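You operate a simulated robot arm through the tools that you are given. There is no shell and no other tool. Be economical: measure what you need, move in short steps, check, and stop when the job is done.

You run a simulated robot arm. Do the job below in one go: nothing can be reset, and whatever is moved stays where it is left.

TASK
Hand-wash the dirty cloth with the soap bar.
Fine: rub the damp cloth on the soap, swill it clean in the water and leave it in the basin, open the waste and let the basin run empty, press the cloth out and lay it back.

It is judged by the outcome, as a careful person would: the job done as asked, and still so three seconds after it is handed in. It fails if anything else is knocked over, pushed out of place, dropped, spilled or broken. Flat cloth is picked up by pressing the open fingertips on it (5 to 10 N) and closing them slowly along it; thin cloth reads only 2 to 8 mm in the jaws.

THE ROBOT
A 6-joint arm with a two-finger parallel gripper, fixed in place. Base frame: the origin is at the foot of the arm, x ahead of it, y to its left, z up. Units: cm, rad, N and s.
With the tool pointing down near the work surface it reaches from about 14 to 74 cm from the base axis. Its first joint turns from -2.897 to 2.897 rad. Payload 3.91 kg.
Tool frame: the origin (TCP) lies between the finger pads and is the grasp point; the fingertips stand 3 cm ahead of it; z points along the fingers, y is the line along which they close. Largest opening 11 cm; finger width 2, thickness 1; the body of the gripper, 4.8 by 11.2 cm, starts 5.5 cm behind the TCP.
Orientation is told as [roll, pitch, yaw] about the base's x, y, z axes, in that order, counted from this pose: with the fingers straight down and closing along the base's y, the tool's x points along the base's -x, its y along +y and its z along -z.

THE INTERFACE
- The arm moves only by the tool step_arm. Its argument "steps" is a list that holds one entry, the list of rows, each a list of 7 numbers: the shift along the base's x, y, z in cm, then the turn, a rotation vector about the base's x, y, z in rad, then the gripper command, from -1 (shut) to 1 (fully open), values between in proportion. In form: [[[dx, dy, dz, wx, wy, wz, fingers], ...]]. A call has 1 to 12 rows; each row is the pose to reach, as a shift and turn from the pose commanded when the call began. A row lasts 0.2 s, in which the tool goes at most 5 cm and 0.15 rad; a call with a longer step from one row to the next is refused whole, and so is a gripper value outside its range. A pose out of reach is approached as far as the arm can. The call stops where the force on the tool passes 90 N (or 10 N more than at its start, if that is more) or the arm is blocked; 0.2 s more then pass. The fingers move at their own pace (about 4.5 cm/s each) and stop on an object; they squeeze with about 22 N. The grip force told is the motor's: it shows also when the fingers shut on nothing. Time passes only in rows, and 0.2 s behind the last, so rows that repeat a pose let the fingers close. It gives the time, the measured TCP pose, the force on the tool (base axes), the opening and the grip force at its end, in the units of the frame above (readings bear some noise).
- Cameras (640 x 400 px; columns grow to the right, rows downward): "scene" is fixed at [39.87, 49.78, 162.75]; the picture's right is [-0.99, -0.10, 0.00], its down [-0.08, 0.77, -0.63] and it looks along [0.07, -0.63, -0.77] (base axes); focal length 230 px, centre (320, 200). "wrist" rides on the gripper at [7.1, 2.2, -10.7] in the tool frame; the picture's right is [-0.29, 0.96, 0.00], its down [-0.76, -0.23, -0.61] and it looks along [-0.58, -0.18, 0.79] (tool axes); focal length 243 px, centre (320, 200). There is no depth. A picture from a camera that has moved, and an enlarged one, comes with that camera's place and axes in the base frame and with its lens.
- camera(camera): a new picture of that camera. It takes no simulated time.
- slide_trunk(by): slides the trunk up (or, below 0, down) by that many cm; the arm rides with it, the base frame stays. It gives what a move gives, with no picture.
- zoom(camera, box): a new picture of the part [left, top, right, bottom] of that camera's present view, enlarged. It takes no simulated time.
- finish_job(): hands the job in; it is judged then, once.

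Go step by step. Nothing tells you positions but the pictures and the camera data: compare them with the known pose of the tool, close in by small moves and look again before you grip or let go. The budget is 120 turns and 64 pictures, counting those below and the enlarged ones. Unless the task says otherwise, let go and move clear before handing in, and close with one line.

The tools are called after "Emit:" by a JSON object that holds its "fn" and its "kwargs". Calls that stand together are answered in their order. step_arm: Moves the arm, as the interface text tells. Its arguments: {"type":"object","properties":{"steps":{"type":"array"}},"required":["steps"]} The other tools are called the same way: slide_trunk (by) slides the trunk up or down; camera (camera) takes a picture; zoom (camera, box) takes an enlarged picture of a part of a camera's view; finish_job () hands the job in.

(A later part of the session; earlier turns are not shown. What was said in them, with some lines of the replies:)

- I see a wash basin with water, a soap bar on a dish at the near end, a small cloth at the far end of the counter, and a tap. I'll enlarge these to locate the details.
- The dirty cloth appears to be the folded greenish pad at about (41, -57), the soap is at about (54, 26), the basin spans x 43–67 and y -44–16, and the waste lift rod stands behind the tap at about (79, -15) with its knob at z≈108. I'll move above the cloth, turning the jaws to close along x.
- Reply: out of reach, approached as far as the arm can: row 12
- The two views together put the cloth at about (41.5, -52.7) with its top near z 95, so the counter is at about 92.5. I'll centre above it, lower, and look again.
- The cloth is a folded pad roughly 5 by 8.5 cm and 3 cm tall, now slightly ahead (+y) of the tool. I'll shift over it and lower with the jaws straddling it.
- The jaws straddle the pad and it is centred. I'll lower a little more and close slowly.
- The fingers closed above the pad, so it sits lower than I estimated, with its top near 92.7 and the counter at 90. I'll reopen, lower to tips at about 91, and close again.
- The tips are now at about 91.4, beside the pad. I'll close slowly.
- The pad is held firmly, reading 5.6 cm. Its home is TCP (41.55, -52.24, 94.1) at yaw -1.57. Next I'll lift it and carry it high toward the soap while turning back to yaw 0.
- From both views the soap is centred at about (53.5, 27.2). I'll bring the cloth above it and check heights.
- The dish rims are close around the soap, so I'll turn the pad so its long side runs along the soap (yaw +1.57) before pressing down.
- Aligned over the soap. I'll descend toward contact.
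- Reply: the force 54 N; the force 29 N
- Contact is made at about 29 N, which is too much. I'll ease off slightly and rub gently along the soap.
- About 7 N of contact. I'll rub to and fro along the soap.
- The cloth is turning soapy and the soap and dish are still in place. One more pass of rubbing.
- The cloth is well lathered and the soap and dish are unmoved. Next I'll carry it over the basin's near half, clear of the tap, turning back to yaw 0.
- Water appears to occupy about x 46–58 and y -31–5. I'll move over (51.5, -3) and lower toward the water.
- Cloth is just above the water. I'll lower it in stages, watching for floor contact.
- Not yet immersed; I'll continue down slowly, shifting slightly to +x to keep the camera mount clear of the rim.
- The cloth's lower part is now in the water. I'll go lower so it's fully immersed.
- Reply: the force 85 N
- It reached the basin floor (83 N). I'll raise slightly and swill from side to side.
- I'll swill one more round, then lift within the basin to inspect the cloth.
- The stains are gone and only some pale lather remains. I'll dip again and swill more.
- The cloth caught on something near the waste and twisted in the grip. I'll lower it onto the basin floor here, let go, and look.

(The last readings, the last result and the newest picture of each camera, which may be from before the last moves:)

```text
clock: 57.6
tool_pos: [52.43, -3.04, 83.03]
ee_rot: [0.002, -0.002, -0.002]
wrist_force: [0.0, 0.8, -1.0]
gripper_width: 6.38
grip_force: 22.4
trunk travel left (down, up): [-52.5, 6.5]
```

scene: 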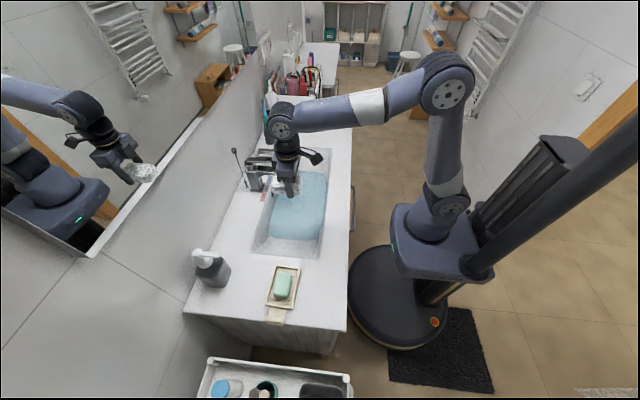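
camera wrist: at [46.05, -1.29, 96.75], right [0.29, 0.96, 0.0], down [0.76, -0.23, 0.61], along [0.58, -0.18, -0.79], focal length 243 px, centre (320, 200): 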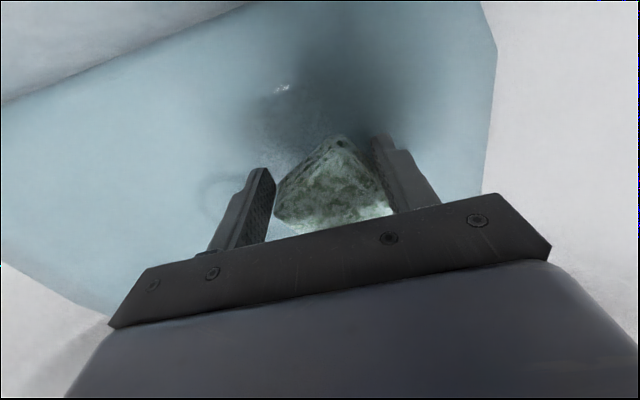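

Emit:
{"fn": "step_arm", "kwargs": {"steps": [[[0, 0, -0.3, 0, 0, 0, -1], [0, 0, -0.4, 0, 0, 0, -0.2], [0, 0, -0.4, 0, 0, 0, 0.4], [0, 0, -0.4, 0, 0, 0, 1], [0, 0, -0.4, 0, 0, 0, 1], [0, 0, -0.4, 0, 0, 0, 1], [0, 0, 2, 0, 0, 0, 1], [0, 0, 6, 0, 0, 0, 1], [0, 0, 10, 0, 0, 0, 1]]]}}

Emit:
{"fn": "camera", "kwargs": {"camera": "wrist"}}

Emit:
{"fn": "zoom", "kwargs": {"camera": "scene", "box": [230, 130, 370, 260]}}

```text
clock: 59.6
tool_pos: [52.62, -2.94, 93.05]
ee_rot: [0.0, -0.001, -0.005]
wrist_force: [0.0, 0.7, -0.1]
gripper_width: 10.99
grip_force: 0.0
trunk travel left (down, up): [-52.5, 6.5]
```

```text
27 pictures are left
camera wrist: at [45.4, -0.76, 103.81], right [0.29, 0.96, 0.0], down [0.76, -0.23, 0.61], along [0.58, -0.18, -0.79], focal length 243 px, centre (320, 200)
```

wrist: 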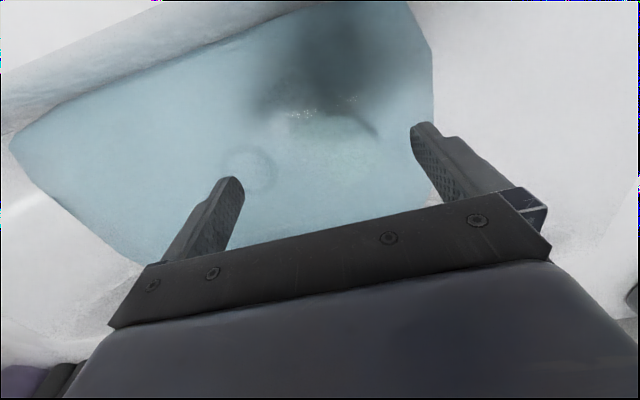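

```text
3.08 times, centred on (300, 195) of scene
camera zoom: at [39.87, 49.78, 162.75], right [-0.99, -0.1, 0.0], down [-0.08, 0.77, -0.63], along [0.07, -0.63, -0.77], focal length 707 px, centre (382, 215)
```

zoom: 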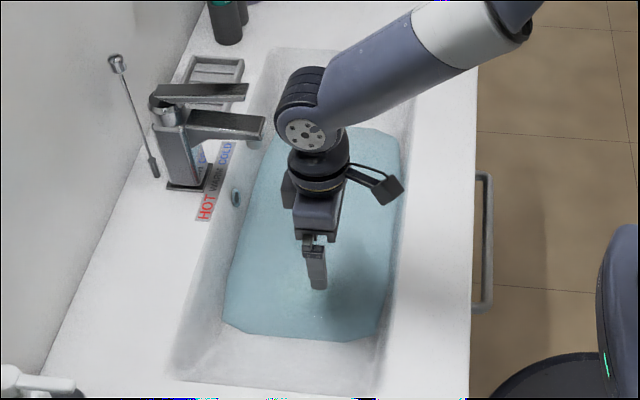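

The cloth lies in the water below the tool. I'll enlarge the view to make out its outline.

Emit:
{"fn": "zoom", "kwargs": {"camera": "wrist", "box": [220, 60, 460, 210]}}

```text
2.67 times, centred on (340, 135) of wrist
camera zoom: at [45.4, -0.76, 103.81], right [0.29, 0.96, 0.0], down [0.76, -0.23, 0.61], along [0.58, -0.18, -0.79], focal length 647 px, centre (267, 373)
```

zoom: 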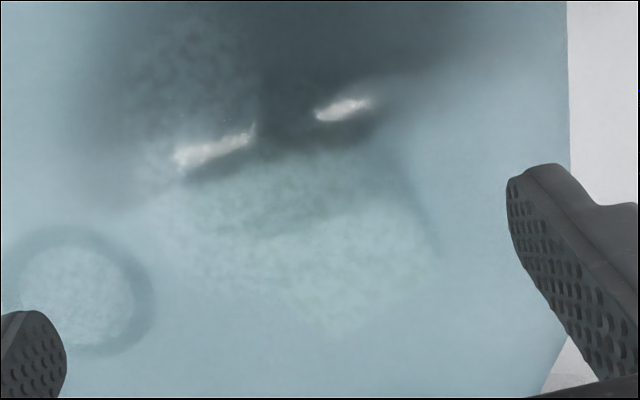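

The cloth seems to be near (54.5, -2.7). I'll regrasp it squarely to inspect and swill a little more, away from the waste.

Emit:
{"fn": "step_arm", "kwargs": {"steps": [[[1.7, 0.2, -3, 0, 0, 0, 1], [1.7, 0.2, -6, 0, 0, 0, 1], [1.7, 0.2, -8.5, 0, 0, 0, 1], [1.7, 0.2, -9.5, 0, 0, 0, 1], [1.7, 0.2, -10.2, 0, 0, 0, 1], [1.7, 0.2, -10.4, 0, 0, 0, 1]]]}}

```text
clock: 61.0
tool_pos: [54.25, -2.84, 82.63]
ee_rot: [-0.001, -0.001, -0.002]
wrist_force: [-0.2, -0.1, 1.1]
gripper_width: 11.01
grip_force: 0.1
trunk travel left (down, up): [-52.5, 6.5]
```

Emit:
{"fn": "step_arm", "kwargs": {"steps": [[[0, 0, -0.2, 0, 0, 0, 0.6], [0, 0, -0.2, 0, 0, 0, 0.3], [0, 0, -0.2, 0, 0, 0, 0.1], [0, 0, -0.2, 0, 0, 0, -0.1], [0, 0, -0.2, 0, 0, 0, -0.5], [0, 0, -0.2, 0, 0, 0, -1], [0, 0, -0.2, 0, 0, 0, -1], [0, 0, 1, 0, 0, 0, -1], [0, 0, 3, 0, 0, 0, -1], [0, 0, 5, 0, 0, 0, -1]]]}}

Emit:
{"fn": "camera", "kwargs": {"camera": "wrist"}}

```text
clock: 63.2
tool_pos: [54.03, -2.9, 87.7]
ee_rot: [0.002, -0.001, -0.001]
wrist_force: [-0.3, -0.3, -1.6]
gripper_width: 6.29
grip_force: 21.5
trunk travel left (down, up): [-52.5, 6.5]
```

```text
24 pictures are left
camera wrist: at [46.93, -0.66, 98.36], right [0.29, 0.96, 0.0], down [0.76, -0.23, 0.61], along [0.58, -0.18, -0.79], focal length 243 px, centre (320, 200)
```

wrist: 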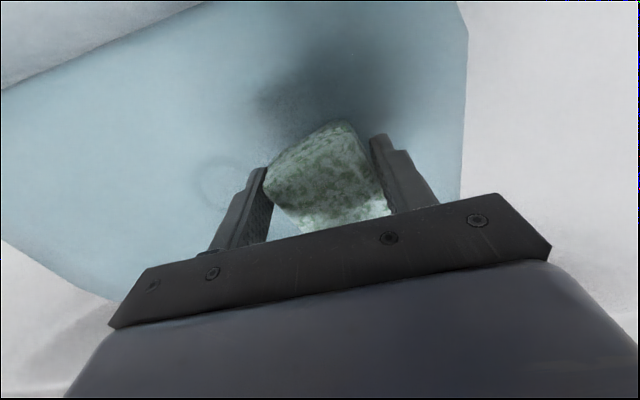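

Emit:
{"fn": "zoom", "kwargs": {"camera": "wrist", "box": [250, 110, 410, 240]}}

```text
3.08 times, centred on (330, 175) of wrist
camera zoom: at [46.93, -0.66, 98.36], right [0.29, 0.96, 0.0], down [0.76, -0.23, 0.61], along [0.58, -0.18, -0.79], focal length 746 px, centre (289, 277)
```

zoom: 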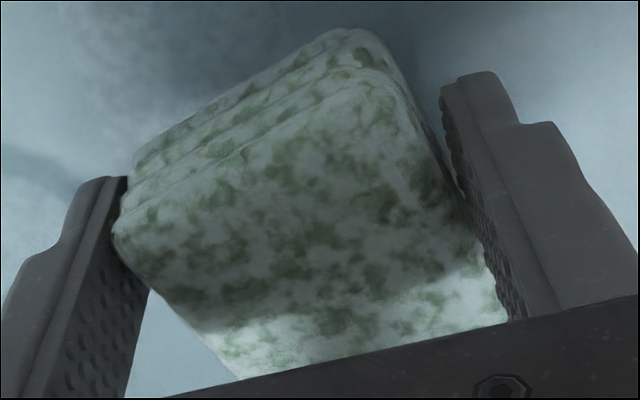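

No stains are left, but a pale lather film still seems to be on it. I'll swill more, keeping clear of the waste.

Emit:
{"fn": "step_arm", "kwargs": {"steps": [[[0, 0, -2, 0, 0, 0, -1], [0, 0, -4, 0, 0, 0, -1], [-1, 0, -4.8, 0, 0, 0, -1], [-2, 2, -4.8, 0, 0, 0, -1], [-2, -1, -4.8, 0, 0, 0, -1], [-2, -3, -4.8, 0, 0, 0, -1], [-2, 0, -4.8, 0, 0, 0, -1], [-2, 3, -4.8, 0, 0, 0, -1], [-2, 0, -4.8, 0, 0, 0, -1], [-2, -3, -4.8, 0, 0, 0, -1], [-2, 0, -4.8, 0, 0, 0, -1], [-2, 3, -4.8, 0, 0, 0, -1]]]}}

Emit:
{"fn": "step_arm", "kwargs": {"steps": [[[0, -3, 0, 0, 0, 0, -1], [0, -6, 0, 0, 0, 0, -1], [0, -3, 0, 0, 0, 0, -1], [0, 0, 0, 0, 0, 0, -1], [0, -3, 0, 0, 0, 0, -1], [0, -6, 0, 0, 0, 0, -1], [0, -3, 0, 0, 0, 0, -1], [0, 0, 0, 0, 0, 0, -1], [0, -3, 0, 0, 0, 0, -1], [0, -6, 0, 0, 0, 0, -1], [0, -3, 0, 0, 0, 0, -1], [0, 0, 0, 0, 0, 0, -1]]]}}

Emit:
{"fn": "step_arm", "kwargs": {"steps": [[[0, -3, 0, 0, 0, 0, -1], [0, -6, 0, 0, 0, 0, -1], [0, -3, 0, 0, 0, 0, -1], [0, 0, 0, 0, 0, 0, -1], [0, -3, 0, 0, 0, 0, -1], [0, -6, 0, 0, 0, 0, -1], [0, -3, 0, 0, 0, 0, -1], [0, 0, 0, 0, 0, 0, -1], [0, -3, 0, 0, 0, 0, -1], [0, -3, 2, 0, 0, 0, -1], [0, -3, 5, 0, 0, 0, -1]]]}}

Emit:
{"fn": "zoom", "kwargs": {"camera": "wrist", "box": [250, 110, 410, 240]}}

```text
clock: 65.8
tool_pos: [52.58, 0.35, 83.0]
ee_rot: [0.001, -0.001, -0.002]
wrist_force: [-0.6, -1.7, 6.7]
gripper_width: 5.8
grip_force: 21.3
trunk travel left (down, up): [-52.5, 6.5]
```

```text
clock: 68.4
tool_pos: [52.19, 0.18, 82.94]
ee_rot: [0.003, -0.004, -0.002]
wrist_force: [0.1, -4.3, 12.5]
gripper_width: 5.76
grip_force: 21.7
trunk travel left (down, up): [-52.5, 6.5]
```

```text
clock: 70.8
tool_pos: [52.17, -2.71, 87.86]
ee_rot: [-0.001, 0.0, -0.001]
wrist_force: [-0.1, 0.1, -2.0]
gripper_width: 5.76
grip_force: 22.1
trunk travel left (down, up): [-52.5, 6.5]
```

```text
3.08 times, centred on (330, 175) of wrist
camera zoom: at [45.03, -0.54, 98.66], right [0.29, 0.96, 0.0], down [0.76, -0.23, 0.61], along [0.58, -0.18, -0.79], focal length 746 px, centre (289, 277)
```

zoom: 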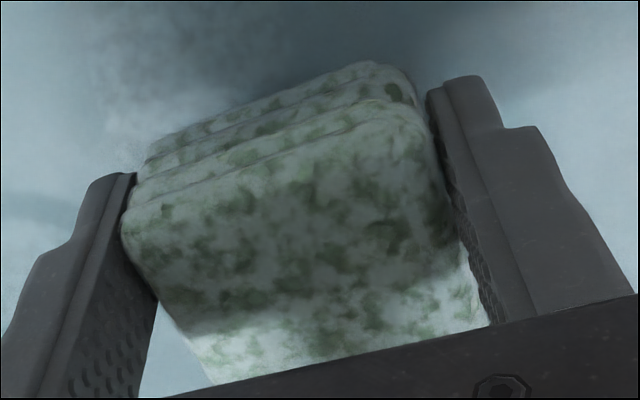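

The cloth is becoming evenly paler with each swill, so washing is still progressing. I'll continue with several more strokes and compare.

Emit:
{"fn": "step_arm", "kwargs": {"steps": [[[0, 0, -2.5, 0, 0, 0, -1], [0, 0, -4.9, 0, 0, 0, -1], [0, -4, -5.2, 0, 0, 0, -1], [0, 0, -5.2, 0, 0, 0, -1], [0, -4, -5.2, 0, 0, 0, -1], [0, 0, -5.2, 0, 0, 0, -1], [0, -4, -5.2, 0, 0, 0, -1], [0, 0, -5.2, 0, 0, 0, -1], [0, -4, -5.2, 0, 0, 0, -1], [0, 0, -5.2, 0, 0, 0, -1], [0, -4, -5.2, 0, 0, 0, -1], [0, 0, -5.2, 0, 0, 0, -1]]]}}

Emit:
{"fn": "step_arm", "kwargs": {"steps": [[[0, -4, 0, 0, 0, 0, -1], [0, 0, 0, 0, 0, 0, -1], [0, -4, 0, 0, 0, 0, -1], [0, 0, 0, 0, 0, 0, -1], [0, -4, 0, 0, 0, 0, -1], [0, 0, 0, 0, 0, 0, -1], [0, -4, 0, 0, 0, 0, -1], [0, 0, 0, 0, 0, 0, -1], [0, -4, 0, 0, 0, 0, -1], [0, 0, 0, 0, 0, 0, -1], [0, -4, 0, 0, 0, 0, -1], [0, 0, 0, 0, 0, 0, -1]]]}}

Emit:
{"fn": "step_arm", "kwargs": {"steps": [[[0, -4, 0, 0, 0, 0, -1], [0, 0, 0, 0, 0, 0, -1], [0, -4, 0, 0, 0, 0, -1], [0, 0, 0, 0, 0, 0, -1], [0, -4, 0, 0, 0, 0, -1], [0, 0, 0, 0, 0, 0, -1], [0, -4, 0, 0, 0, 0, -1], [0, 0, 0, 0, 0, 0, -1], [0, -4, 0, 0, 0, 0, -1], [0, 0, 2, 0, 0, 0, -1], [0, 0, 5.2, 0, 0, 0, -1]]]}}

Emit:
{"fn": "zoom", "kwargs": {"camera": "wrist", "box": [250, 110, 410, 240]}}

```text
clock: 73.4
tool_pos: [52.25, -2.66, 82.7]
ee_rot: [0.002, 0.001, 0.001]
wrist_force: [-0.2, -0.1, -1.4]
gripper_width: 5.73
grip_force: 22.4
trunk travel left (down, up): [-52.5, 6.5]
```

```text
clock: 76.0
tool_pos: [52.07, -2.66, 82.54]
ee_rot: [0.001, 0.002, 0.0]
wrist_force: [0.4, -0.7, -1.6]
gripper_width: 5.69
grip_force: 22.5
trunk travel left (down, up): [-52.5, 6.5]
```

```text
clock: 78.4
tool_pos: [52.16, -2.84, 87.99]
ee_rot: [0.002, 0.001, -0.001]
wrist_force: [0.3, -0.9, -1.0]
gripper_width: 5.7
grip_force: 21.8
trunk travel left (down, up): [-52.5, 6.5]
```

```text
3.08 times, centred on (330, 175) of wrist
camera zoom: at [45.1, -0.65, 98.74], right [0.29, 0.96, 0.0], down [0.76, -0.23, 0.61], along [0.58, -0.18, -0.79], focal length 746 px, centre (289, 277)
```

zoom: 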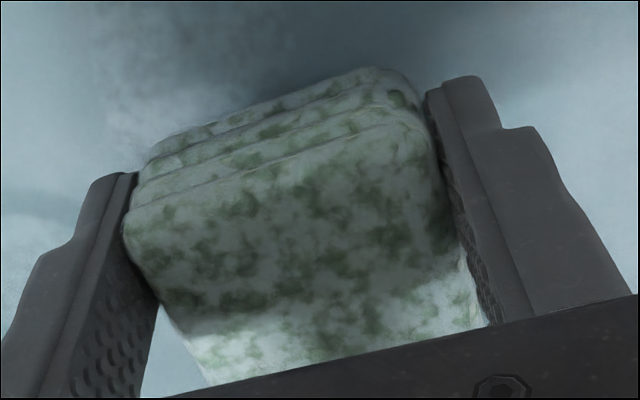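

The appearance has stopped changing: a clean pale-green pattern with no stains or foam. I'll leave it on the basin floor here, clear of the waste, and rise.

Emit:
{"fn": "step_arm", "kwargs": {"steps": [[[0, 0, -2, 0, 0, 0, -1], [0, 0, -4, 0, 0, 0, -1], [0, 0, -5.3, 0, 0, 0, -1], [0, 0, -5.6, 0, 0, 0, -0.5], [0, 0, -5.6, 0, 0, 0, 0.5], [0, 0, -5.6, 0, 0, 0, 1], [0, 0, -5.6, 0, 0, 0, 1], [0, 0, -5.6, 0, 0, 0, 1], [0, 0, -2, 0, 0, 0, 1], [0, 0, 2, 0, 0, 0, 1], [0, 0, 6, 0, 0, 0, 1], [0, 0, 10, 0, 0, 0, 1]]]}}

Emit:
{"fn": "step_arm", "kwargs": {"steps": [[[0, 0, 4, 0, 0, 0, 1], [0, 0, 8, 0, 0, 0, 0], [0, 0, 12, 0, 0, 0, -1], [0, 0, 16, 0, 0, 0, -1], [0, 0, 20, 0, 0, 0, -1], [2, -3, 23, 0, 0, 0, -1], [4, -7, 25, 0, 0, 0, -1], [6, -10, 26, 0, 0, 0, -1], [8, -12.2, 27, 0, 0, 0, -1], [8, -12.2, 27, 0, 0, 0, -1]]]}}

Emit:
{"fn": "camera", "kwargs": {"camera": "wrist"}}

Emit:
{"fn": "camera", "kwargs": {"camera": "scene"}}

```text
clock: 81.0
tool_pos: [52.12, -2.56, 97.65]
ee_rot: [0.001, 0.003, 0.0]
wrist_force: [0.0, 0.3, -0.8]
gripper_width: 10.99
grip_force: 0.0
trunk travel left (down, up): [-52.5, 6.5]
```

```text
clock: 83.2
tool_pos: [60.12, -15.04, 124.94]
ee_rot: [0.003, 0.0, -0.002]
wrist_force: [-0.7, -0.1, 0.2]
gripper_width: 0.0
grip_force: 21.5
trunk travel left (down, up): [-52.5, 6.5]
```

```text
20 pictures are left
camera wrist: at [52.98, -12.79, 135.67], right [0.29, 0.96, 0.0], down [0.76, -0.23, 0.61], along [0.58, -0.18, -0.79], focal length 243 px, centre (320, 200)
```

wrist: 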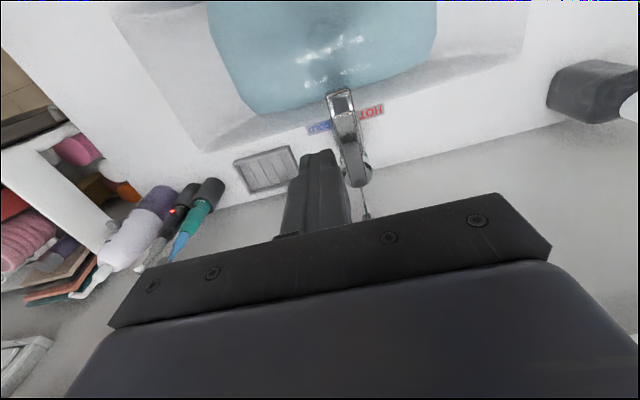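

```text
19 pictures are left
```

scene: 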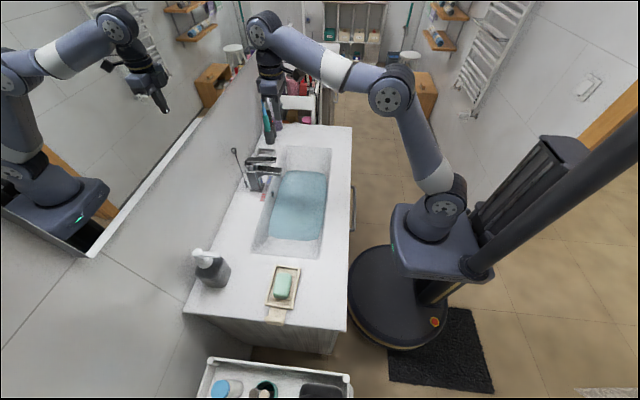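

The tool is clear with the fingers shut. The lift rod stands at about (78.6, -13.4) with its knob near z 108, close to the mirror. I'll tilt the tool outward for reach and approach from above it.

Emit:
{"fn": "step_arm", "kwargs": {"steps": [[[2, 0.4, 0, 0, -0.13, 0, -1], [4, 0.8, -1, 0, -0.26, 0, -1], [6, 1.2, -2, 0, -0.39, 0, -1], [8, 1.6, -3, 0, -0.5, 0, -1], [10, 1.6, -4, 0, -0.5, 0, -1], [12, 1.6, -5, 0, -0.5, 0, -1], [12, 1.6, -5, 0, -0.5, 0, -1]]]}}

Emit:
{"fn": "zoom", "kwargs": {"camera": "scene", "box": [210, 90, 310, 200]}}

Emit:
{"fn": "camera", "kwargs": {"camera": "wrist"}}

```text
clock: 84.8
tool_pos: [72.15, -13.43, 119.91]
ee_rot: [0.002, -0.502, -0.001]
wrist_force: [0.3, 0.2, -0.7]
gripper_width: 0.0
grip_force: 21.6
trunk travel left (down, up): [-52.5, 6.5]
```

```text
3.64 times, centred on (260, 145) of scene
camera zoom: at [39.87, 49.78, 162.75], right [-0.99, -0.1, 0.0], down [-0.08, 0.77, -0.63], along [0.07, -0.63, -0.77], focal length 836 px, centre (538, 400)
```

zoom: 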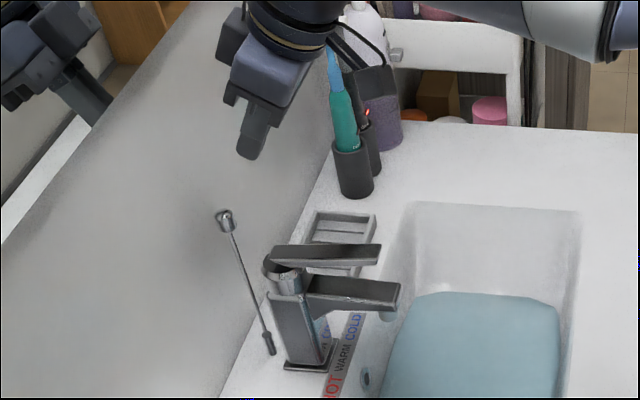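

```text
17 pictures are left
camera wrist: at [60.77, -11.18, 125.94], right [0.26, 0.96, 0.14], down [0.37, -0.23, 0.9], along [0.89, -0.18, -0.42], focal length 243 px, centre (320, 200)
```

wrist: 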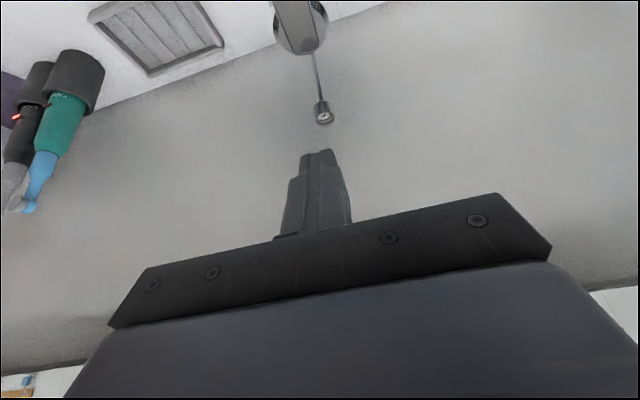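

Triangulating from the two views puts the knob at about (78.0, -13.1, 109.4). I'll place the fingertip just above it and check.

Emit:
{"fn": "step_arm", "kwargs": {"steps": [[[2, 0.1, -1, 0, 0, 0, -1], [4, 0.2, -2, 0, 0, 0, -1], [4.8, 0.3, -4, 0, 0, 0, -1], [4.8, 0.3, -5.6, 0, 0, 0, -1], [4.8, 0.3, -5.6, 0, 0, 0, -1]]]}}

Emit:
{"fn": "zoom", "kwargs": {"camera": "scene", "box": [220, 110, 290, 190]}}

Emit:
{"fn": "zoom", "kwargs": {"camera": "wrist", "box": [240, 60, 400, 240]}}

```text
clock: 86.0
tool_pos: [77.0, -13.11, 114.35]
ee_rot: [0.003, -0.501, -0.002]
wrist_force: [0.3, -0.2, 0.3]
gripper_width: 0.0
grip_force: 22.3
trunk travel left (down, up): [-52.5, 6.5]
```

```text
5.00 times, centred on (255, 150) of scene
camera zoom: at [39.87, 49.78, 162.75], right [-0.99, -0.1, 0.0], down [-0.08, 0.77, -0.63], along [0.07, -0.63, -0.77], focal length 1149 px, centre (645, 450)
```

zoom: 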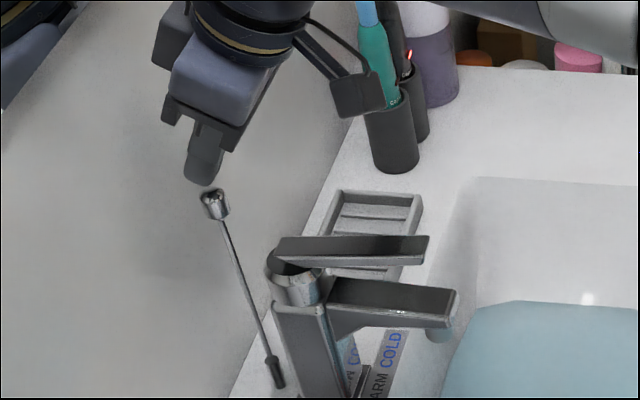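

```text
2.22 times, centred on (320, 150) of wrist
camera zoom: at [65.63, -10.92, 120.33], right [0.26, 0.96, 0.14], down [0.38, -0.23, 0.9], along [0.89, -0.18, -0.42], focal length 539 px, centre (320, 311)
```

zoom: 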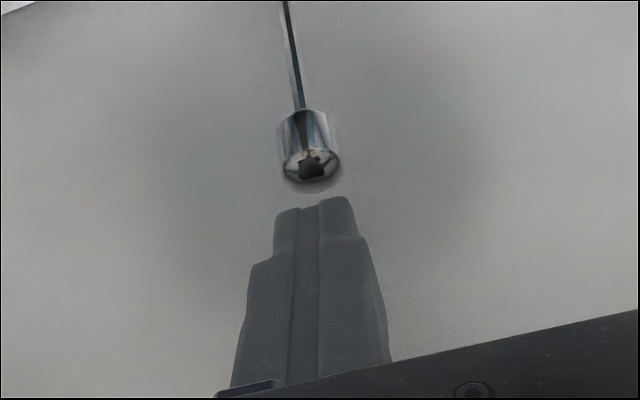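

The fingertip is right over the knob. I'll push down gently.

Emit:
{"fn": "step_arm", "kwargs": {"steps": [[[0.2, 0.1, -0.5, 0, 0, 0, -1], [0.2, 0.1, -1, 0, 0, 0, -1], [0.2, 0.1, -1.5, 0, 0, 0, -1], [0.2, 0.1, -2, 0, 0, 0, -1]]]}}

```text
clock: 87.0
tool_pos: [77.11, -13.07, 112.09]
ee_rot: [0.002, -0.499, 0.0]
wrist_force: [0.1, 0.2, 0.2]
gripper_width: 0.0
grip_force: 22.3
trunk travel left (down, up): [-52.5, 6.5]
```

Emit:
{"fn": "step_arm", "kwargs": {"steps": [[[0, 0, -0.4, 0, 0, 0, -1], [0, 0, -0.8, 0, 0, 0, -1], [0, 0, -1.2, 0, 0, 0, -1]]]}}

Emit:
{"fn": "zoom", "kwargs": {"camera": "scene", "box": [220, 110, 290, 190]}}

```text
clock: 87.8
tool_pos: [77.1, -12.9, 111.64]
ee_rot: [0.0, -0.514, 0.001]
wrist_force: [1.9, 0.3, 29.2]
gripper_width: 0.02
grip_force: 22.2
trunk travel left (down, up): [-52.5, 6.5]
```

```text
5.00 times, centred on (255, 150) of scene
camera zoom: at [39.87, 49.78, 162.75], right [-0.99, -0.1, 0.0], down [-0.08, 0.77, -0.63], along [0.07, -0.63, -0.77], focal length 1149 px, centre (645, 450)
```

zoom: 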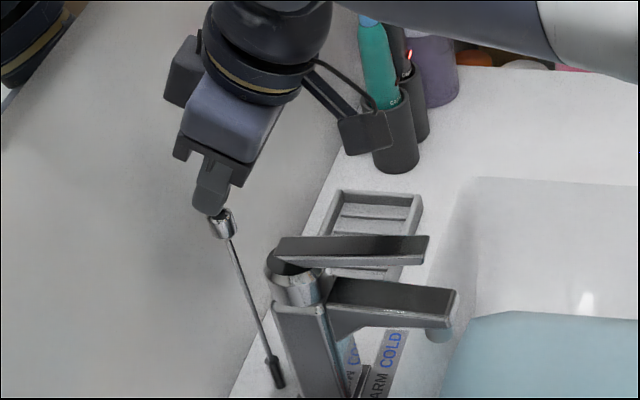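

The knob went down, met its stop at 29 N, and the water level already seems lower. I'll release and watch the basin drain.

Emit:
{"fn": "step_arm", "kwargs": {"steps": [[[0, 0, 1, 0, 0, 0, -1], [0, 0, 3, 0, 0, 0, -1], [-3, 0, 6, 0, 0, 0, -1], [-6, 0, 9, 0, 0.13, 0, -1], [-9, 0, 11, 0, 0.26, 0, -1], [-13, 0, 13, 0, 0.38, 0, -1], [-17, 1, 13, 0, 0.5, 0, -1], [-21, 2, 13, 0, 0.5, 0, -1], [-25, 3, 13, 0, 0.5, 0, -1], [-29, 4, 13, 0, 0.5, 0, -1], [-33, 5, 13, 0, 0.5, 0, -1], [-37, 5, 13, 0, 0.5, 0, -1]]]}}

Emit:
{"fn": "camera", "kwargs": {"camera": "scene"}}

```text
clock: 90.4
tool_pos: [39.85, -8.11, 124.11]
ee_rot: [0.001, -0.002, -0.003]
wrist_force: [0.1, 0.7, 0.1]
gripper_width: 0.0
grip_force: 22.0
trunk travel left (down, up): [-52.5, 6.5]
```

```text
13 pictures are left
```

scene: 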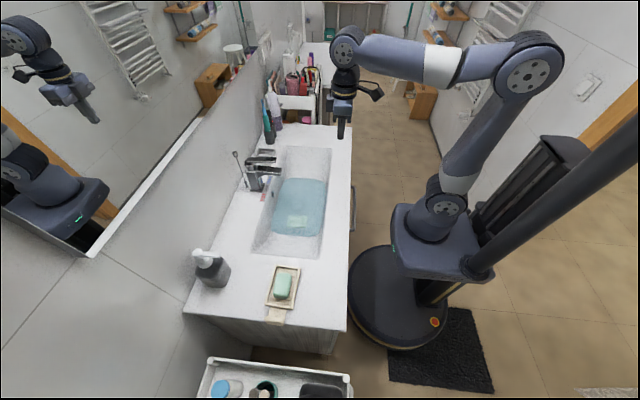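

Draining: the level is visibly lower and the cloth shows through. I'll wait while it empties, opening the fingers meanwhile.

Emit:
{"fn": "step_arm", "kwargs": {"steps": [[[0, 0, 0, 0, 0, 0, 1], [0, 0, 0, 0, 0, 0, 1], [0, 0, 0, 0, 0, 0, 1], [0, 0, 0, 0, 0, 0, 1], [0, 0, 0, 0, 0, 0, 1], [0, 0, 0, 0, 0, 0, 1], [0, 0, 0, 0, 0, 0, 1], [0, 0, 0, 0, 0, 0, 1], [0, 0, 0, 0, 0, 0, 1], [0, 0, 0, 0, 0, 0, 1], [0, 0, 0, 0, 0, 0, 1], [0, 0, 0, 0, 0, 0, 1]]]}}

Emit:
{"fn": "step_arm", "kwargs": {"steps": [[[0, 0, 0, 0, 0, 0, 1], [0, 0, 0, 0, 0, 0, 1], [0, 0, 0, 0, 0, 0, 1], [0, 0, 0, 0, 0, 0, 1], [0, 0, 0, 0, 0, 0, 1], [0, 0, 0, 0, 0, 0, 1], [0, 0, 0, 0, 0, 0, 1], [0, 0, 0, 0, 0, 0, 1], [0, 0, 0, 0, 0, 0, 1], [0, 0, 0, 0, 0, 0, 1], [0, 0, 0, 0, 0, 0, 1], [0, 0, 0, 0, 0, 0, 1]]]}}

Emit:
{"fn": "step_arm", "kwargs": {"steps": [[[1, 0.5, 0, 0, 0, 0, 1], [3, 1.5, 0, 0, 0, 0, 1], [6, 2.5, -1, 0, 0, 0, 1], [9, 4, -3, 0, 0, 0, 1], [12, 5.4, -5, 0, 0, 0, 1], [12, 5.4, -8, 0, 0, 0, 1], [12, 5.4, -11, 0, 0, 0, 1], [12, 5.4, -14, 0, 0, 0, 1], [12, 5.4, -16, 0, 0, 0, 1], [12, 5.4, -16, 0, 0, 0, 1]]]}}

Emit:
{"fn": "camera", "kwargs": {"camera": "wrist"}}

Emit:
{"fn": "zoom", "kwargs": {"camera": "scene", "box": [220, 120, 360, 270]}}

```text
clock: 93.0
tool_pos: [40.23, -7.97, 124.07]
ee_rot: [0.0, -0.002, -0.001]
wrist_force: [1.4, -0.7, 1.6]
gripper_width: 10.98
grip_force: 0.0
trunk travel left (down, up): [-52.5, 6.5]
```

```text
clock: 95.6
tool_pos: [40.15, -8.07, 124.14]
ee_rot: [0.0, -0.001, -0.003]
wrist_force: [0.9, -0.4, -0.1]
gripper_width: 10.98
grip_force: 0.1
trunk travel left (down, up): [-52.5, 6.5]
```

```text
clock: 97.8
tool_pos: [52.34, -2.54, 107.76]
ee_rot: [0.0, 0.0, -0.002]
wrist_force: [1.0, 0.0, -0.1]
gripper_width: 10.99
grip_force: 0.0
trunk travel left (down, up): [-52.5, 6.5]
```

```text
12 pictures are left
camera wrist: at [45.2, -0.32, 118.7], right [0.29, 0.96, 0.0], down [0.76, -0.23, 0.61], along [0.58, -0.18, -0.79], focal length 243 px, centre (320, 200)
```

wrist: 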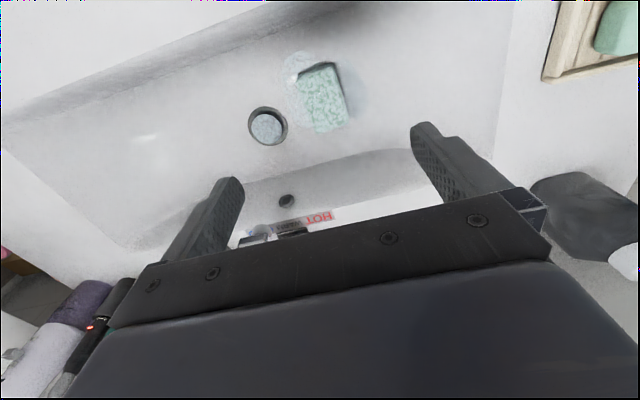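

```text
2.67 times, centred on (290, 195) of scene
camera zoom: at [39.87, 49.78, 162.75], right [-0.99, -0.1, 0.0], down [-0.08, 0.77, -0.63], along [0.07, -0.63, -0.77], focal length 613 px, centre (400, 213)
```

zoom: 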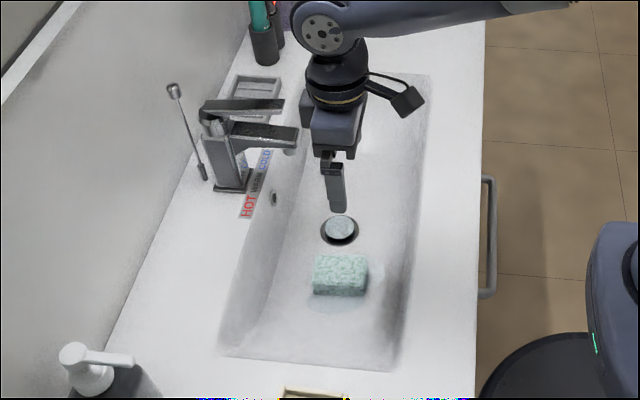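

The basin is empty and the cloth lies squarely at about (54.7, -3.0), clean mint-coloured. I'll press it out with the closed fingertips against the basin floor.

Emit:
{"fn": "step_arm", "kwargs": {"steps": [[[1, -0.2, 0, 0, 0, 0, 0], [2.3, -0.4, -4, 0, 0, 0, -1], [2.3, -0.4, -8, 0, 0, 0, -1], [2.3, -0.4, -12, 0, 0, 0, -1], [2.3, -0.4, -16, 0, 0, 0, -1], [2.3, -0.4, -19, 0, 0, 0, -1], [2.3, -0.4, -21, 0, 0, 0, -1], [2.3, -0.4, -22, 0, 0, 0, -1], [2.3, -0.4, -22.8, 0, 0, 0, -1], [2.3, -0.4, -22.8, 0, 0, 0, -1]]]}}

Emit:
{"fn": "zoom", "kwargs": {"camera": "wrist", "box": [220, 60, 420, 240]}}

```text
clock: 100.0
tool_pos: [54.36, -2.92, 85.66]
ee_rot: [0.0, -0.012, -0.002]
wrist_force: [-0.1, 3.5, 41.1]
gripper_width: 0.0
grip_force: 22.3
trunk travel left (down, up): [-52.5, 6.5]
```

```text
2.22 times, centred on (320, 150) of wrist
camera zoom: at [47.12, -0.65, 96.3], right [0.29, 0.96, 0.0], down [0.75, -0.23, 0.62], along [0.59, -0.18, -0.79], focal length 539 px, centre (320, 311)
```

zoom: 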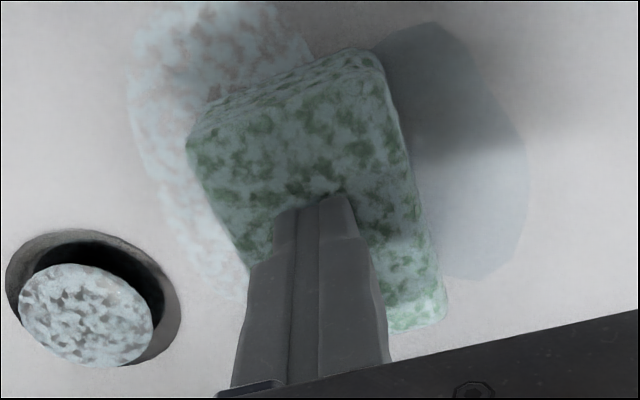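

Pressing at about 41 N is driving water out. I'll hold it, then press at other spots along the cloth.

Emit:
{"fn": "step_arm", "kwargs": {"steps": [[[0, 0, -0.2, 0, 0, 0, -1], [0, 0, -0.2, 0, 0, 0, -1], [0, 0, -0.2, 0, 0, 0, -1], [0, 0, -0.2, 0, 0, 0, -1], [0, 0, 1.5, 0, 0, 0, -1], [2.2, 0, 1.5, 0, 0, 0, -1], [2.2, 0, 0.5, 0, 0, 0, -1], [2.2, 0, 0, 0, 0, 0, -1], [2.2, 0, -0.2, 0, 0, 0, -1], [2.2, 0, -0.2, 0, 0, 0, -1], [2.2, 0, -0.2, 0, 0, 0, -1]]]}}

Emit:
{"fn": "step_arm", "kwargs": {"steps": [[[0, 0, 1.7, 0, 0, 0, -1], [-2.2, 0, 1.7, 0, 0, 0, -1], [-4.4, 0, 1.7, 0, 0, 0, -1], [-4.4, 0, 0.6, 0, 0, 0, -1], [-4.4, 0, 0.2, 0, 0, 0, -1], [-4.4, 0, 0, 0, 0, 0, -1], [-4.4, 0, 0, 0, 0, 0, -1], [-4.4, 0, 0, 0, 0, 0, -1], [-4.4, 0, 2, 0, 0, 0, -1], [-2.2, 0, 6, 0, 0, 0, -1], [-2.2, 0, 9, 0, 0, 0, 0]]]}}

Emit:
{"fn": "camera", "kwargs": {"camera": "wrist"}}

```text
clock: 102.4
tool_pos: [56.62, -2.76, 85.57]
ee_rot: [0.0, -0.011, -0.002]
wrist_force: [-4.1, 9.5, 48.1]
gripper_width: 0.0
grip_force: 21.8
trunk travel left (down, up): [-52.5, 6.5]
```

```text
clock: 104.8
tool_pos: [54.34, -2.81, 94.03]
ee_rot: [0.001, 0.0, -0.003]
wrist_force: [0.6, 0.1, -0.4]
gripper_width: 3.28
grip_force: 0.1
trunk travel left (down, up): [-52.5, 6.5]
```

```text
9 pictures are left
camera wrist: at [47.18, -0.6, 104.82], right [0.29, 0.96, 0.0], down [0.76, -0.23, 0.61], along [0.58, -0.18, -0.79], focal length 243 px, centre (320, 200)
```

wrist: 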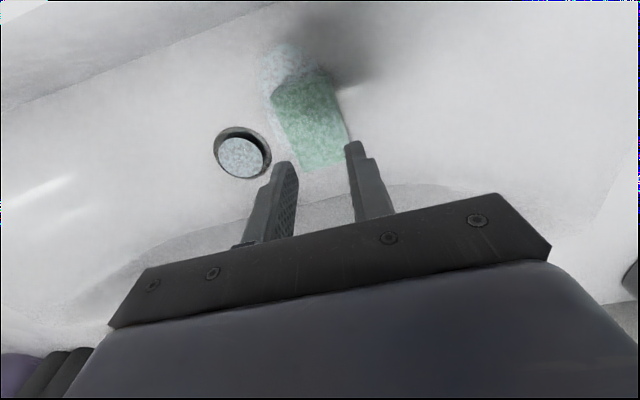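

Pressing visibly cleared the pale film and the cloth is turning an even green. I'll press another round, centred at y ≈ -3.7.

Emit:
{"fn": "step_arm", "kwargs": {"steps": [[[0, -0.8, -3, 0, 0, 0, -1], [0, -0.8, -6, 0, 0, 0, -1], [0, -0.8, -8, 0, 0, 0, -1], [0, -0.8, -8.6, 0, 0, 0, -1], [0, -0.8, -9, 0, 0, 0, -1], [0, -0.8, -9.1, 0, 0, 0, -1], [0, -0.8, -9.1, 0, 0, 0, -1], [0, -0.8, -7, 0, 0, 0, -1], [2, -0.8, -7, 0, 0, 0, -1], [2, -0.8, -8.5, 0, 0, 0, -1], [2, -0.8, -9, 0, 0, 0, -1], [2, -0.8, -9.1, 0, 0, 0, -1]]]}}

Emit:
{"fn": "step_arm", "kwargs": {"steps": [[[0, 0, 0, 0, 0, 0, -1], [0, 0, 2, 0, 0, 0, -1], [-4, 0, 2, 0, 0, 0, -1], [-4, 0, 0.6, 0, 0, 0, -1], [-4, 0, 0.1, 0, 0, 0, -1], [-4, 0, 0.1, 0, 0, 0, -1], [-4, 0, 0.1, 0, 0, 0, -1], [-4, 0, 3, 0, 0, 0, -1], [-2, 0, 7, 0, 0, 0, 0], [-2, 0, 9, 0, 0, 0, 1], [-2, 0, 9, 0, 0, 0, 1]]]}}

Emit:
{"fn": "zoom", "kwargs": {"camera": "wrist", "box": [180, 20, 420, 220]}}

```text
clock: 107.4
tool_pos: [56.4, -3.81, 85.46]
ee_rot: [0.002, -0.01, -0.002]
wrist_force: [-7.9, 2.4, 52.9]
gripper_width: 0.0
grip_force: 22.0
trunk travel left (down, up): [-52.5, 6.5]
```

```text
clock: 109.8
tool_pos: [54.21, -3.82, 94.03]
ee_rot: [0.001, 0.0, -0.002]
wrist_force: [-0.7, 0.3, 0.5]
gripper_width: 6.74
grip_force: 0.1
trunk travel left (down, up): [-52.5, 6.5]
```

```text
2.00 times, centred on (300, 120) of wrist
camera zoom: at [47.23, -1.58, 104.77], right [0.29, 0.96, 0.0], down [0.76, -0.23, 0.61], along [0.58, -0.18, -0.79], focal length 485 px, centre (360, 360)
```

zoom: 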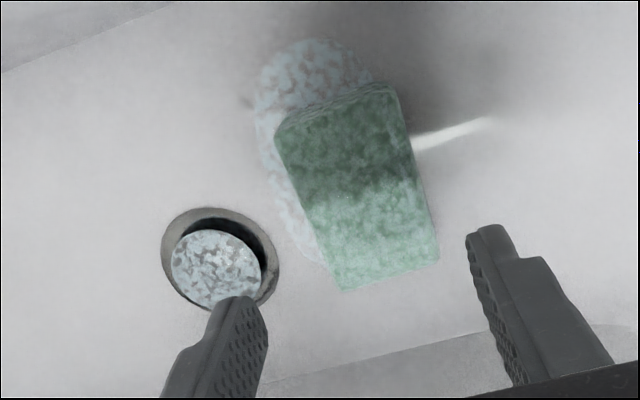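

Evenly green now with very little film left. One last press round to be thorough.

Emit:
{"fn": "step_arm", "kwargs": {"steps": [[[0.2, -0.3, -3, 0, 0, 0, -1], [0.2, -0.3, -6, 0, 0, 0, -1], [0.2, -0.3, -6, 0, 0, 0, -1], [0.2, -0.3, -8, 0, 0, 0, -1], [0.2, -0.3, -8.8, 0, 0, 0, -1], [0.2, -0.3, -9.2, 0, 0, 0, -1], [0.2, -0.3, -9.2, 0, 0, 0, -1], [0.2, -0.3, -7, 0, 0, 0, -1], [2.4, -0.3, -7, 0, 0, 0, -1], [2.4, -0.3, -8.5, 0, 0, 0, -1], [2.4, -0.3, -9, 0, 0, 0, -1], [2.4, -0.3, -9.1, 0, 0, 0, -1]]]}}

Emit:
{"fn": "step_arm", "kwargs": {"steps": [[[0, 0, 0, 0, 0, 0, -1], [0, 0, 2, 0, 0, 0, -1], [-4, 0, 2, 0, 0, 0, -1], [-4, 0, 0.6, 0, 0, 0, -1], [-4, 0, 0.1, 0, 0, 0, -1], [-4, 0, 0.1, 0, 0, 0, -1], [-4, 0, 0.1, 0, 0, 0, -1], [-4, 0, 3, 0, 0, 0, -1], [-2, 0, 7, 0, 0, 0, 0], [-2, 0, 9, 0, 0, 0, 1], [-2, 0, 9, 0, 0, 0, 1], [-2, 0, 9, 0, 0, 0, 1]]]}}

Emit:
{"fn": "camera", "kwargs": {"camera": "wrist"}}

```text
clock: 112.4
tool_pos: [56.77, -4.2, 85.45]
ee_rot: [-0.002, -0.01, -0.003]
wrist_force: [-12.6, 4.4, 64.0]
gripper_width: 0.0
grip_force: 21.6
trunk travel left (down, up): [-52.5, 6.5]
```

```text
clock: 115.0
tool_pos: [55.04, -3.97, 93.78]
ee_rot: [0.0, -0.001, -0.002]
wrist_force: [0.7, 0.0, 1.2]
gripper_width: 8.56
grip_force: 0.1
trunk travel left (down, up): [-52.5, 6.5]
```

```text
7 pictures are left
camera wrist: at [47.89, -1.75, 104.46], right [0.29, 0.96, 0.0], down [0.76, -0.23, 0.61], along [0.58, -0.18, -0.79], focal length 243 px, centre (320, 200)
```

wrist: 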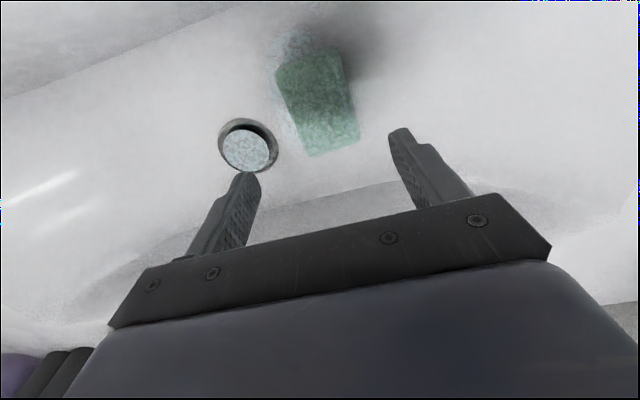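

The cloth is pressed out. I'll grasp it around its centre at about (54, -4).

Emit:
{"fn": "step_arm", "kwargs": {"steps": [[[-0.6, 0, 0, 0, 0, 0, 1], [-0.6, 0, -3, 0, 0, 0, 1], [-0.6, 0, -6, 0, 0, 0, 1], [-0.6, 0, -9, 0, 0, 0, 1], [-0.6, 0, -10.5, 0, 0, 0, 1], [-0.6, 0, -11.4, 0, 0, 0, 1], [-0.6, 0, -11.4, 0, 0, 0, 1]]]}}

Emit:
{"fn": "step_arm", "kwargs": {"steps": [[[0, 0, 0, 0, 0, 0, 0.7], [0, 0, 0, 0, 0, 0, 0.4], [0, 0, 0, 0, 0, 0, 0.1], [0, 0, 0, 0, 0, 0, -0.1], [0, 0, 0, 0, 0, 0, -0.5], [0, 0, 0, 0, 0, 0, -1], [0, 0, 0, 0, 0, 0, -1], [0, 0, 0, 0, 0, 0, -1], [0, 0, 2, 0, 0, 0, -1], [0, 0, 5, 0, 0, 0, -1], [0, 0, 9, 0, 0, 0, -1]]]}}

Emit:
{"fn": "camera", "kwargs": {"camera": "wrist"}}

```text
clock: 116.6
tool_pos: [54.3, -4.15, 82.43]
ee_rot: [0.0, -0.002, -0.003]
wrist_force: [-0.3, -0.6, 12.1]
gripper_width: 11.01
grip_force: 0.0
trunk travel left (down, up): [-52.5, 6.5]
```

```text
clock: 119.0
tool_pos: [54.39, -4.16, 91.47]
ee_rot: [0.001, -0.001, -0.001]
wrist_force: [0.3, 0.7, -0.8]
gripper_width: 5.56
grip_force: 22.3
trunk travel left (down, up): [-52.5, 6.5]
```

```text
6 pictures are left
camera wrist: at [47.22, -1.96, 102.26], right [0.29, 0.96, 0.0], down [0.76, -0.23, 0.61], along [0.58, -0.18, -0.79], focal length 243 px, centre (320, 200)
```

wrist: 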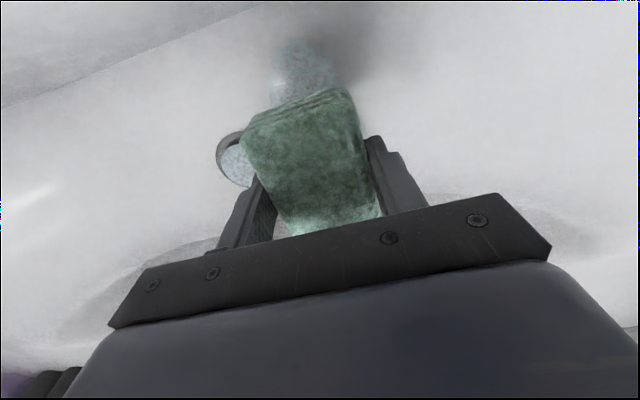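

Held squarely at 5.56 cm, gripped about 1 cm off its centre. I'll lift it and carry it back over the home spot, turning to yaw -1.57.

Emit:
{"fn": "step_arm", "kwargs": {"steps": [[[-1, 0, 4, 0, 0, 0, -1], [-2, -1, 8, 0, 0, 0, -1], [-4, -2, 12, 0, 0, -0.1, -1], [-6, -5, 15, 0, 0, -0.24, -1], [-8, -8, 17, 0, 0, -0.38, -1], [-10, -11, 18, 0, 0, -0.52, -1], [-12, -14, 18, 0, 0, -0.66, -1], [-13.5, -18, 18, 0, 0, -0.8, -1], [-14.5, -22, 18, 0, 0, -0.94, -1], [-15, -26, 18, 0, 0, -1.08, -1], [-15, -30, 18, 0, 0, -1.22, -1], [-15, -34, 18, 0, 0, -1.36, -1]]]}}

Emit:
{"fn": "step_arm", "kwargs": {"steps": [[[0.5, -3.5, -1, 0, 0, -0.1, -1], [1, -7, -2, 0, 0, -0.21, -1], [1.5, -10, -4, 0, 0, -0.21, -1], [2, -13, -6, 0, 0, -0.21, -1], [2.2, -14.9, -8, 0, 0, -0.21, -1], [2.2, -14.9, -10, 0, 0, -0.21, -1], [2.2, -14.9, -10, 0, 0, -0.21, -1]]]}}

Emit:
{"fn": "camera", "kwargs": {"camera": "wrist"}}

```text
clock: 121.6
tool_pos: [39.27, -38.37, 109.54]
ee_rot: [0.001, 0.002, -1.364]
wrist_force: [-0.2, -0.2, -0.7]
gripper_width: 5.56
grip_force: 21.8
trunk travel left (down, up): [-52.5, 6.5]
```

```text
clock: 123.2
tool_pos: [41.44, -52.99, 99.47]
ee_rot: [-0.001, 0.0, -1.571]
wrist_force: [0.2, -0.1, -0.2]
gripper_width: 5.56
grip_force: 22.0
trunk travel left (down, up): [-52.5, 6.5]
```

```text
5 pictures are left
camera wrist: at [43.67, -45.71, 110.18], right [0.96, -0.29, 0.0], down [-0.23, -0.76, 0.61], along [-0.18, -0.58, -0.79], focal length 243 px, centre (320, 200)
```

wrist: 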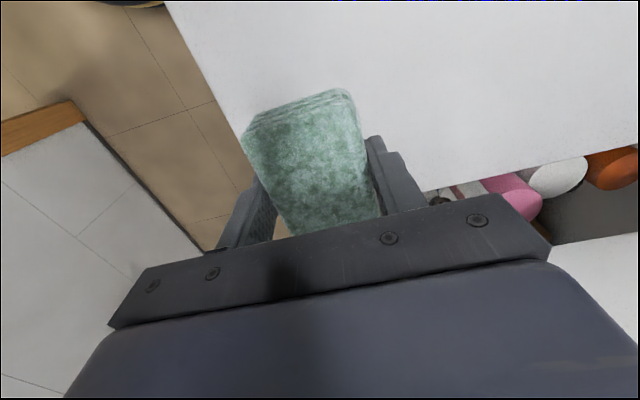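

Over the home spot. I'll lower in stages and feel for the counter.

Emit:
{"fn": "step_arm", "kwargs": {"steps": [[[0.1, -0.2, -1.5, 0, 0, 0, -1], [0.1, -0.2, -3, 0, 0, 0, -1], [0.1, -0.2, -4.5, 0, 0, 0, -1], [0.1, -0.2, -5.2, 0, 0, 0, -1], [0.1, -0.2, -5.2, 0, 0, 0, -1]]]}}

Emit:
{"fn": "step_arm", "kwargs": {"steps": [[[0, 0, -0.2, 0, 0, 0, -1], [0, 0, -0.4, 0, 0, 0, -1], [0, 0, -0.4, 0, 0, 0, -1]]]}}

```text
clock: 124.4
tool_pos: [41.62, -53.14, 94.27]
ee_rot: [-0.001, -0.001, -1.571]
wrist_force: [-0.7, -0.6, 0.4]
gripper_width: 5.53
grip_force: 21.9
trunk travel left (down, up): [-52.5, 6.5]
```

```text
clock: 125.2
tool_pos: [41.56, -53.2, 93.82]
ee_rot: [-0.001, 0.0, -1.572]
wrist_force: [0.0, 0.2, -0.3]
gripper_width: 5.53
grip_force: 22.6
trunk travel left (down, up): [-52.5, 6.5]
```

Emit:
{"fn": "step_arm", "kwargs": {"steps": [[[0, 0, -0.15, 0, 0, 0, -1], [0, 0, -0.3, 0, 0, 0, -1], [0, 0, -0.3, 0, 0, 0, -1]]]}}

Emit:
{"fn": "step_arm", "kwargs": {"steps": [[[0, 0, -0.15, 0, 0, 0, -1], [0, 0, -0.25, 0, 0, 0, -1], [0, 0, -0.25, 0, 0, 0, -1]]]}}

```text
clock: 126.0
tool_pos: [41.46, -53.25, 93.55]
ee_rot: [-0.002, 0.0, -1.572]
wrist_force: [0.8, -0.1, -0.8]
gripper_width: 5.56
grip_force: 22.1
trunk travel left (down, up): [-52.5, 6.5]
```

```text
clock: 126.8
tool_pos: [41.54, -53.2, 93.26]
ee_rot: [-0.001, -0.002, -1.569]
wrist_force: [-0.6, -0.9, 5.3]
gripper_width: 5.56
grip_force: 21.8
trunk travel left (down, up): [-52.5, 6.5]
```

It touches the counter at about 5 N. I'll open, then rise straight up.

Emit:
{"fn": "step_arm", "kwargs": {"steps": [[[0, 0, 0.05, 0, 0, 0, -0.3], [0, 0, 0.1, 0, 0, 0, 0.2], [0, 0, 0.1, 0, 0, 0, 0.6], [0, 0, 0.1, 0, 0, 0, 1], [0, 0, 0.1, 0, 0, 0, 1], [0, 0, 0.1, 0, 0, 0, 1], [0, 0, 3, 0, 0, 0, 1], [0, 0, 7, 0, 0, 0, 1], [0, 0, 11, 0, 0, 0, 1], [-2, 3, 14, 0, 0, 0, 1], [-5, 7, 16, 0, 0, 0, 1], [-8, 11, 18, 0, 0, 0, 1]]]}}

Emit:
{"fn": "camera", "kwargs": {"camera": "scene"}}

Emit:
{"fn": "zoom", "kwargs": {"camera": "scene", "box": [230, 110, 370, 200]}}

```text
refused: row 11 steps farther than a row can; nothing moved
```

```text
4 pictures are left
```

scene: 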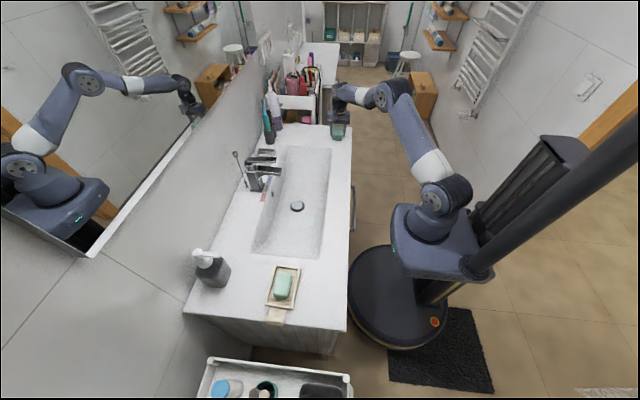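

```text
4.44 times, centred on (300, 155) of scene
camera zoom: at [39.87, 49.78, 162.75], right [-0.99, -0.1, 0.0], down [-0.08, 0.77, -0.63], along [0.07, -0.63, -0.77], focal length 1021 px, centre (409, 400)
```

zoom: 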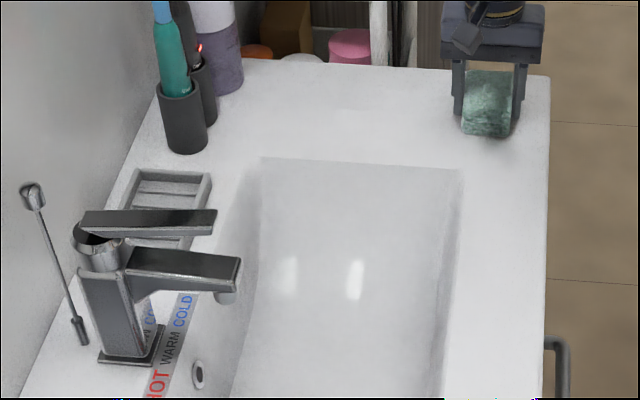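

The move was refused for one over-long row; nothing moved. The cloth sits at its original spot, so I'll release with shorter steps.

Emit:
{"fn": "step_arm", "kwargs": {"steps": [[[0, 0, 0.05, 0, 0, 0, -0.3], [0, 0, 0.1, 0, 0, 0, 0.2], [0, 0, 0.1, 0, 0, 0, 0.6], [0, 0, 0.1, 0, 0, 0, 1], [0, 0, 0.1, 0, 0, 0, 1], [0, 0, 0.1, 0, 0, 0, 1], [0, 0, 3, 0, 0, 0, 1], [0, 0, 7, 0, 0, 0, 1], [0, 0, 11, 0, 0, 0, 1], [-1, 2, 14, 0, 0, 0, 1], [-3, 5, 16, 0, 0, 0, 1], [-5, 8, 18, 0, 0, 0, 1]]]}}

Emit:
{"fn": "zoom", "kwargs": {"camera": "scene", "box": [230, 110, 370, 200]}}

Emit:
{"fn": "camera", "kwargs": {"camera": "wrist"}}

```text
clock: 129.4
tool_pos: [36.58, -45.19, 111.28]
ee_rot: [-0.001, 0.0, -1.57]
wrist_force: [0.3, 0.1, -0.3]
gripper_width: 11.0
grip_force: 0.0
trunk travel left (down, up): [-52.5, 6.5]
```

```text
4.44 times, centred on (300, 155) of scene
camera zoom: at [39.87, 49.78, 162.75], right [-0.99, -0.1, 0.0], down [-0.08, 0.77, -0.63], along [0.07, -0.63, -0.77], focal length 1021 px, centre (409, 400)
```

zoom: 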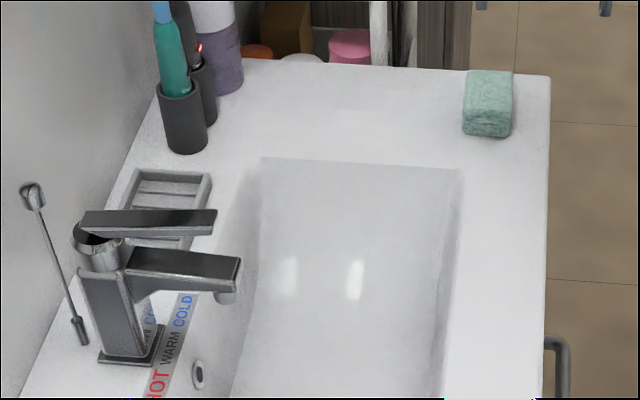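

```text
1 pictures are left
camera wrist: at [38.76, -37.92, 122.14], right [0.96, -0.29, 0.0], down [-0.23, -0.76, 0.61], along [-0.18, -0.58, -0.79], focal length 243 px, centre (320, 200)
```

wrist: 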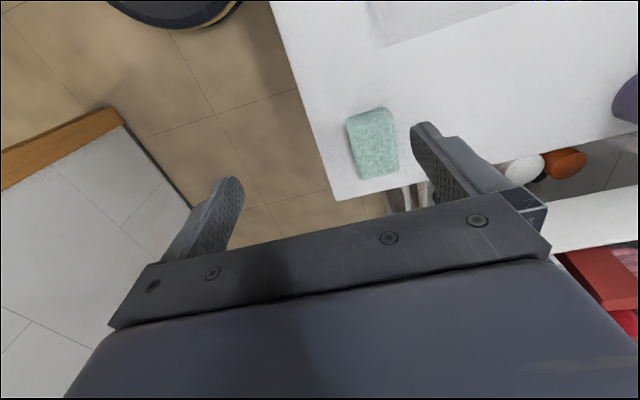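

The cloth is clean, mint green and back where it started, the basin is empty with the waste open, and nothing else has moved. The arm is clear, so I'm handing in.

Emit:
{"fn": "finish_job", "kwargs": {}}

```text
The job is handed in.
```

The cloth has been soaped, swilled, pressed out and laid back at its original spot on the counter; the basin ran empty with the waste left open, though some suds remained on its floor and waste cap when I last looked closely.
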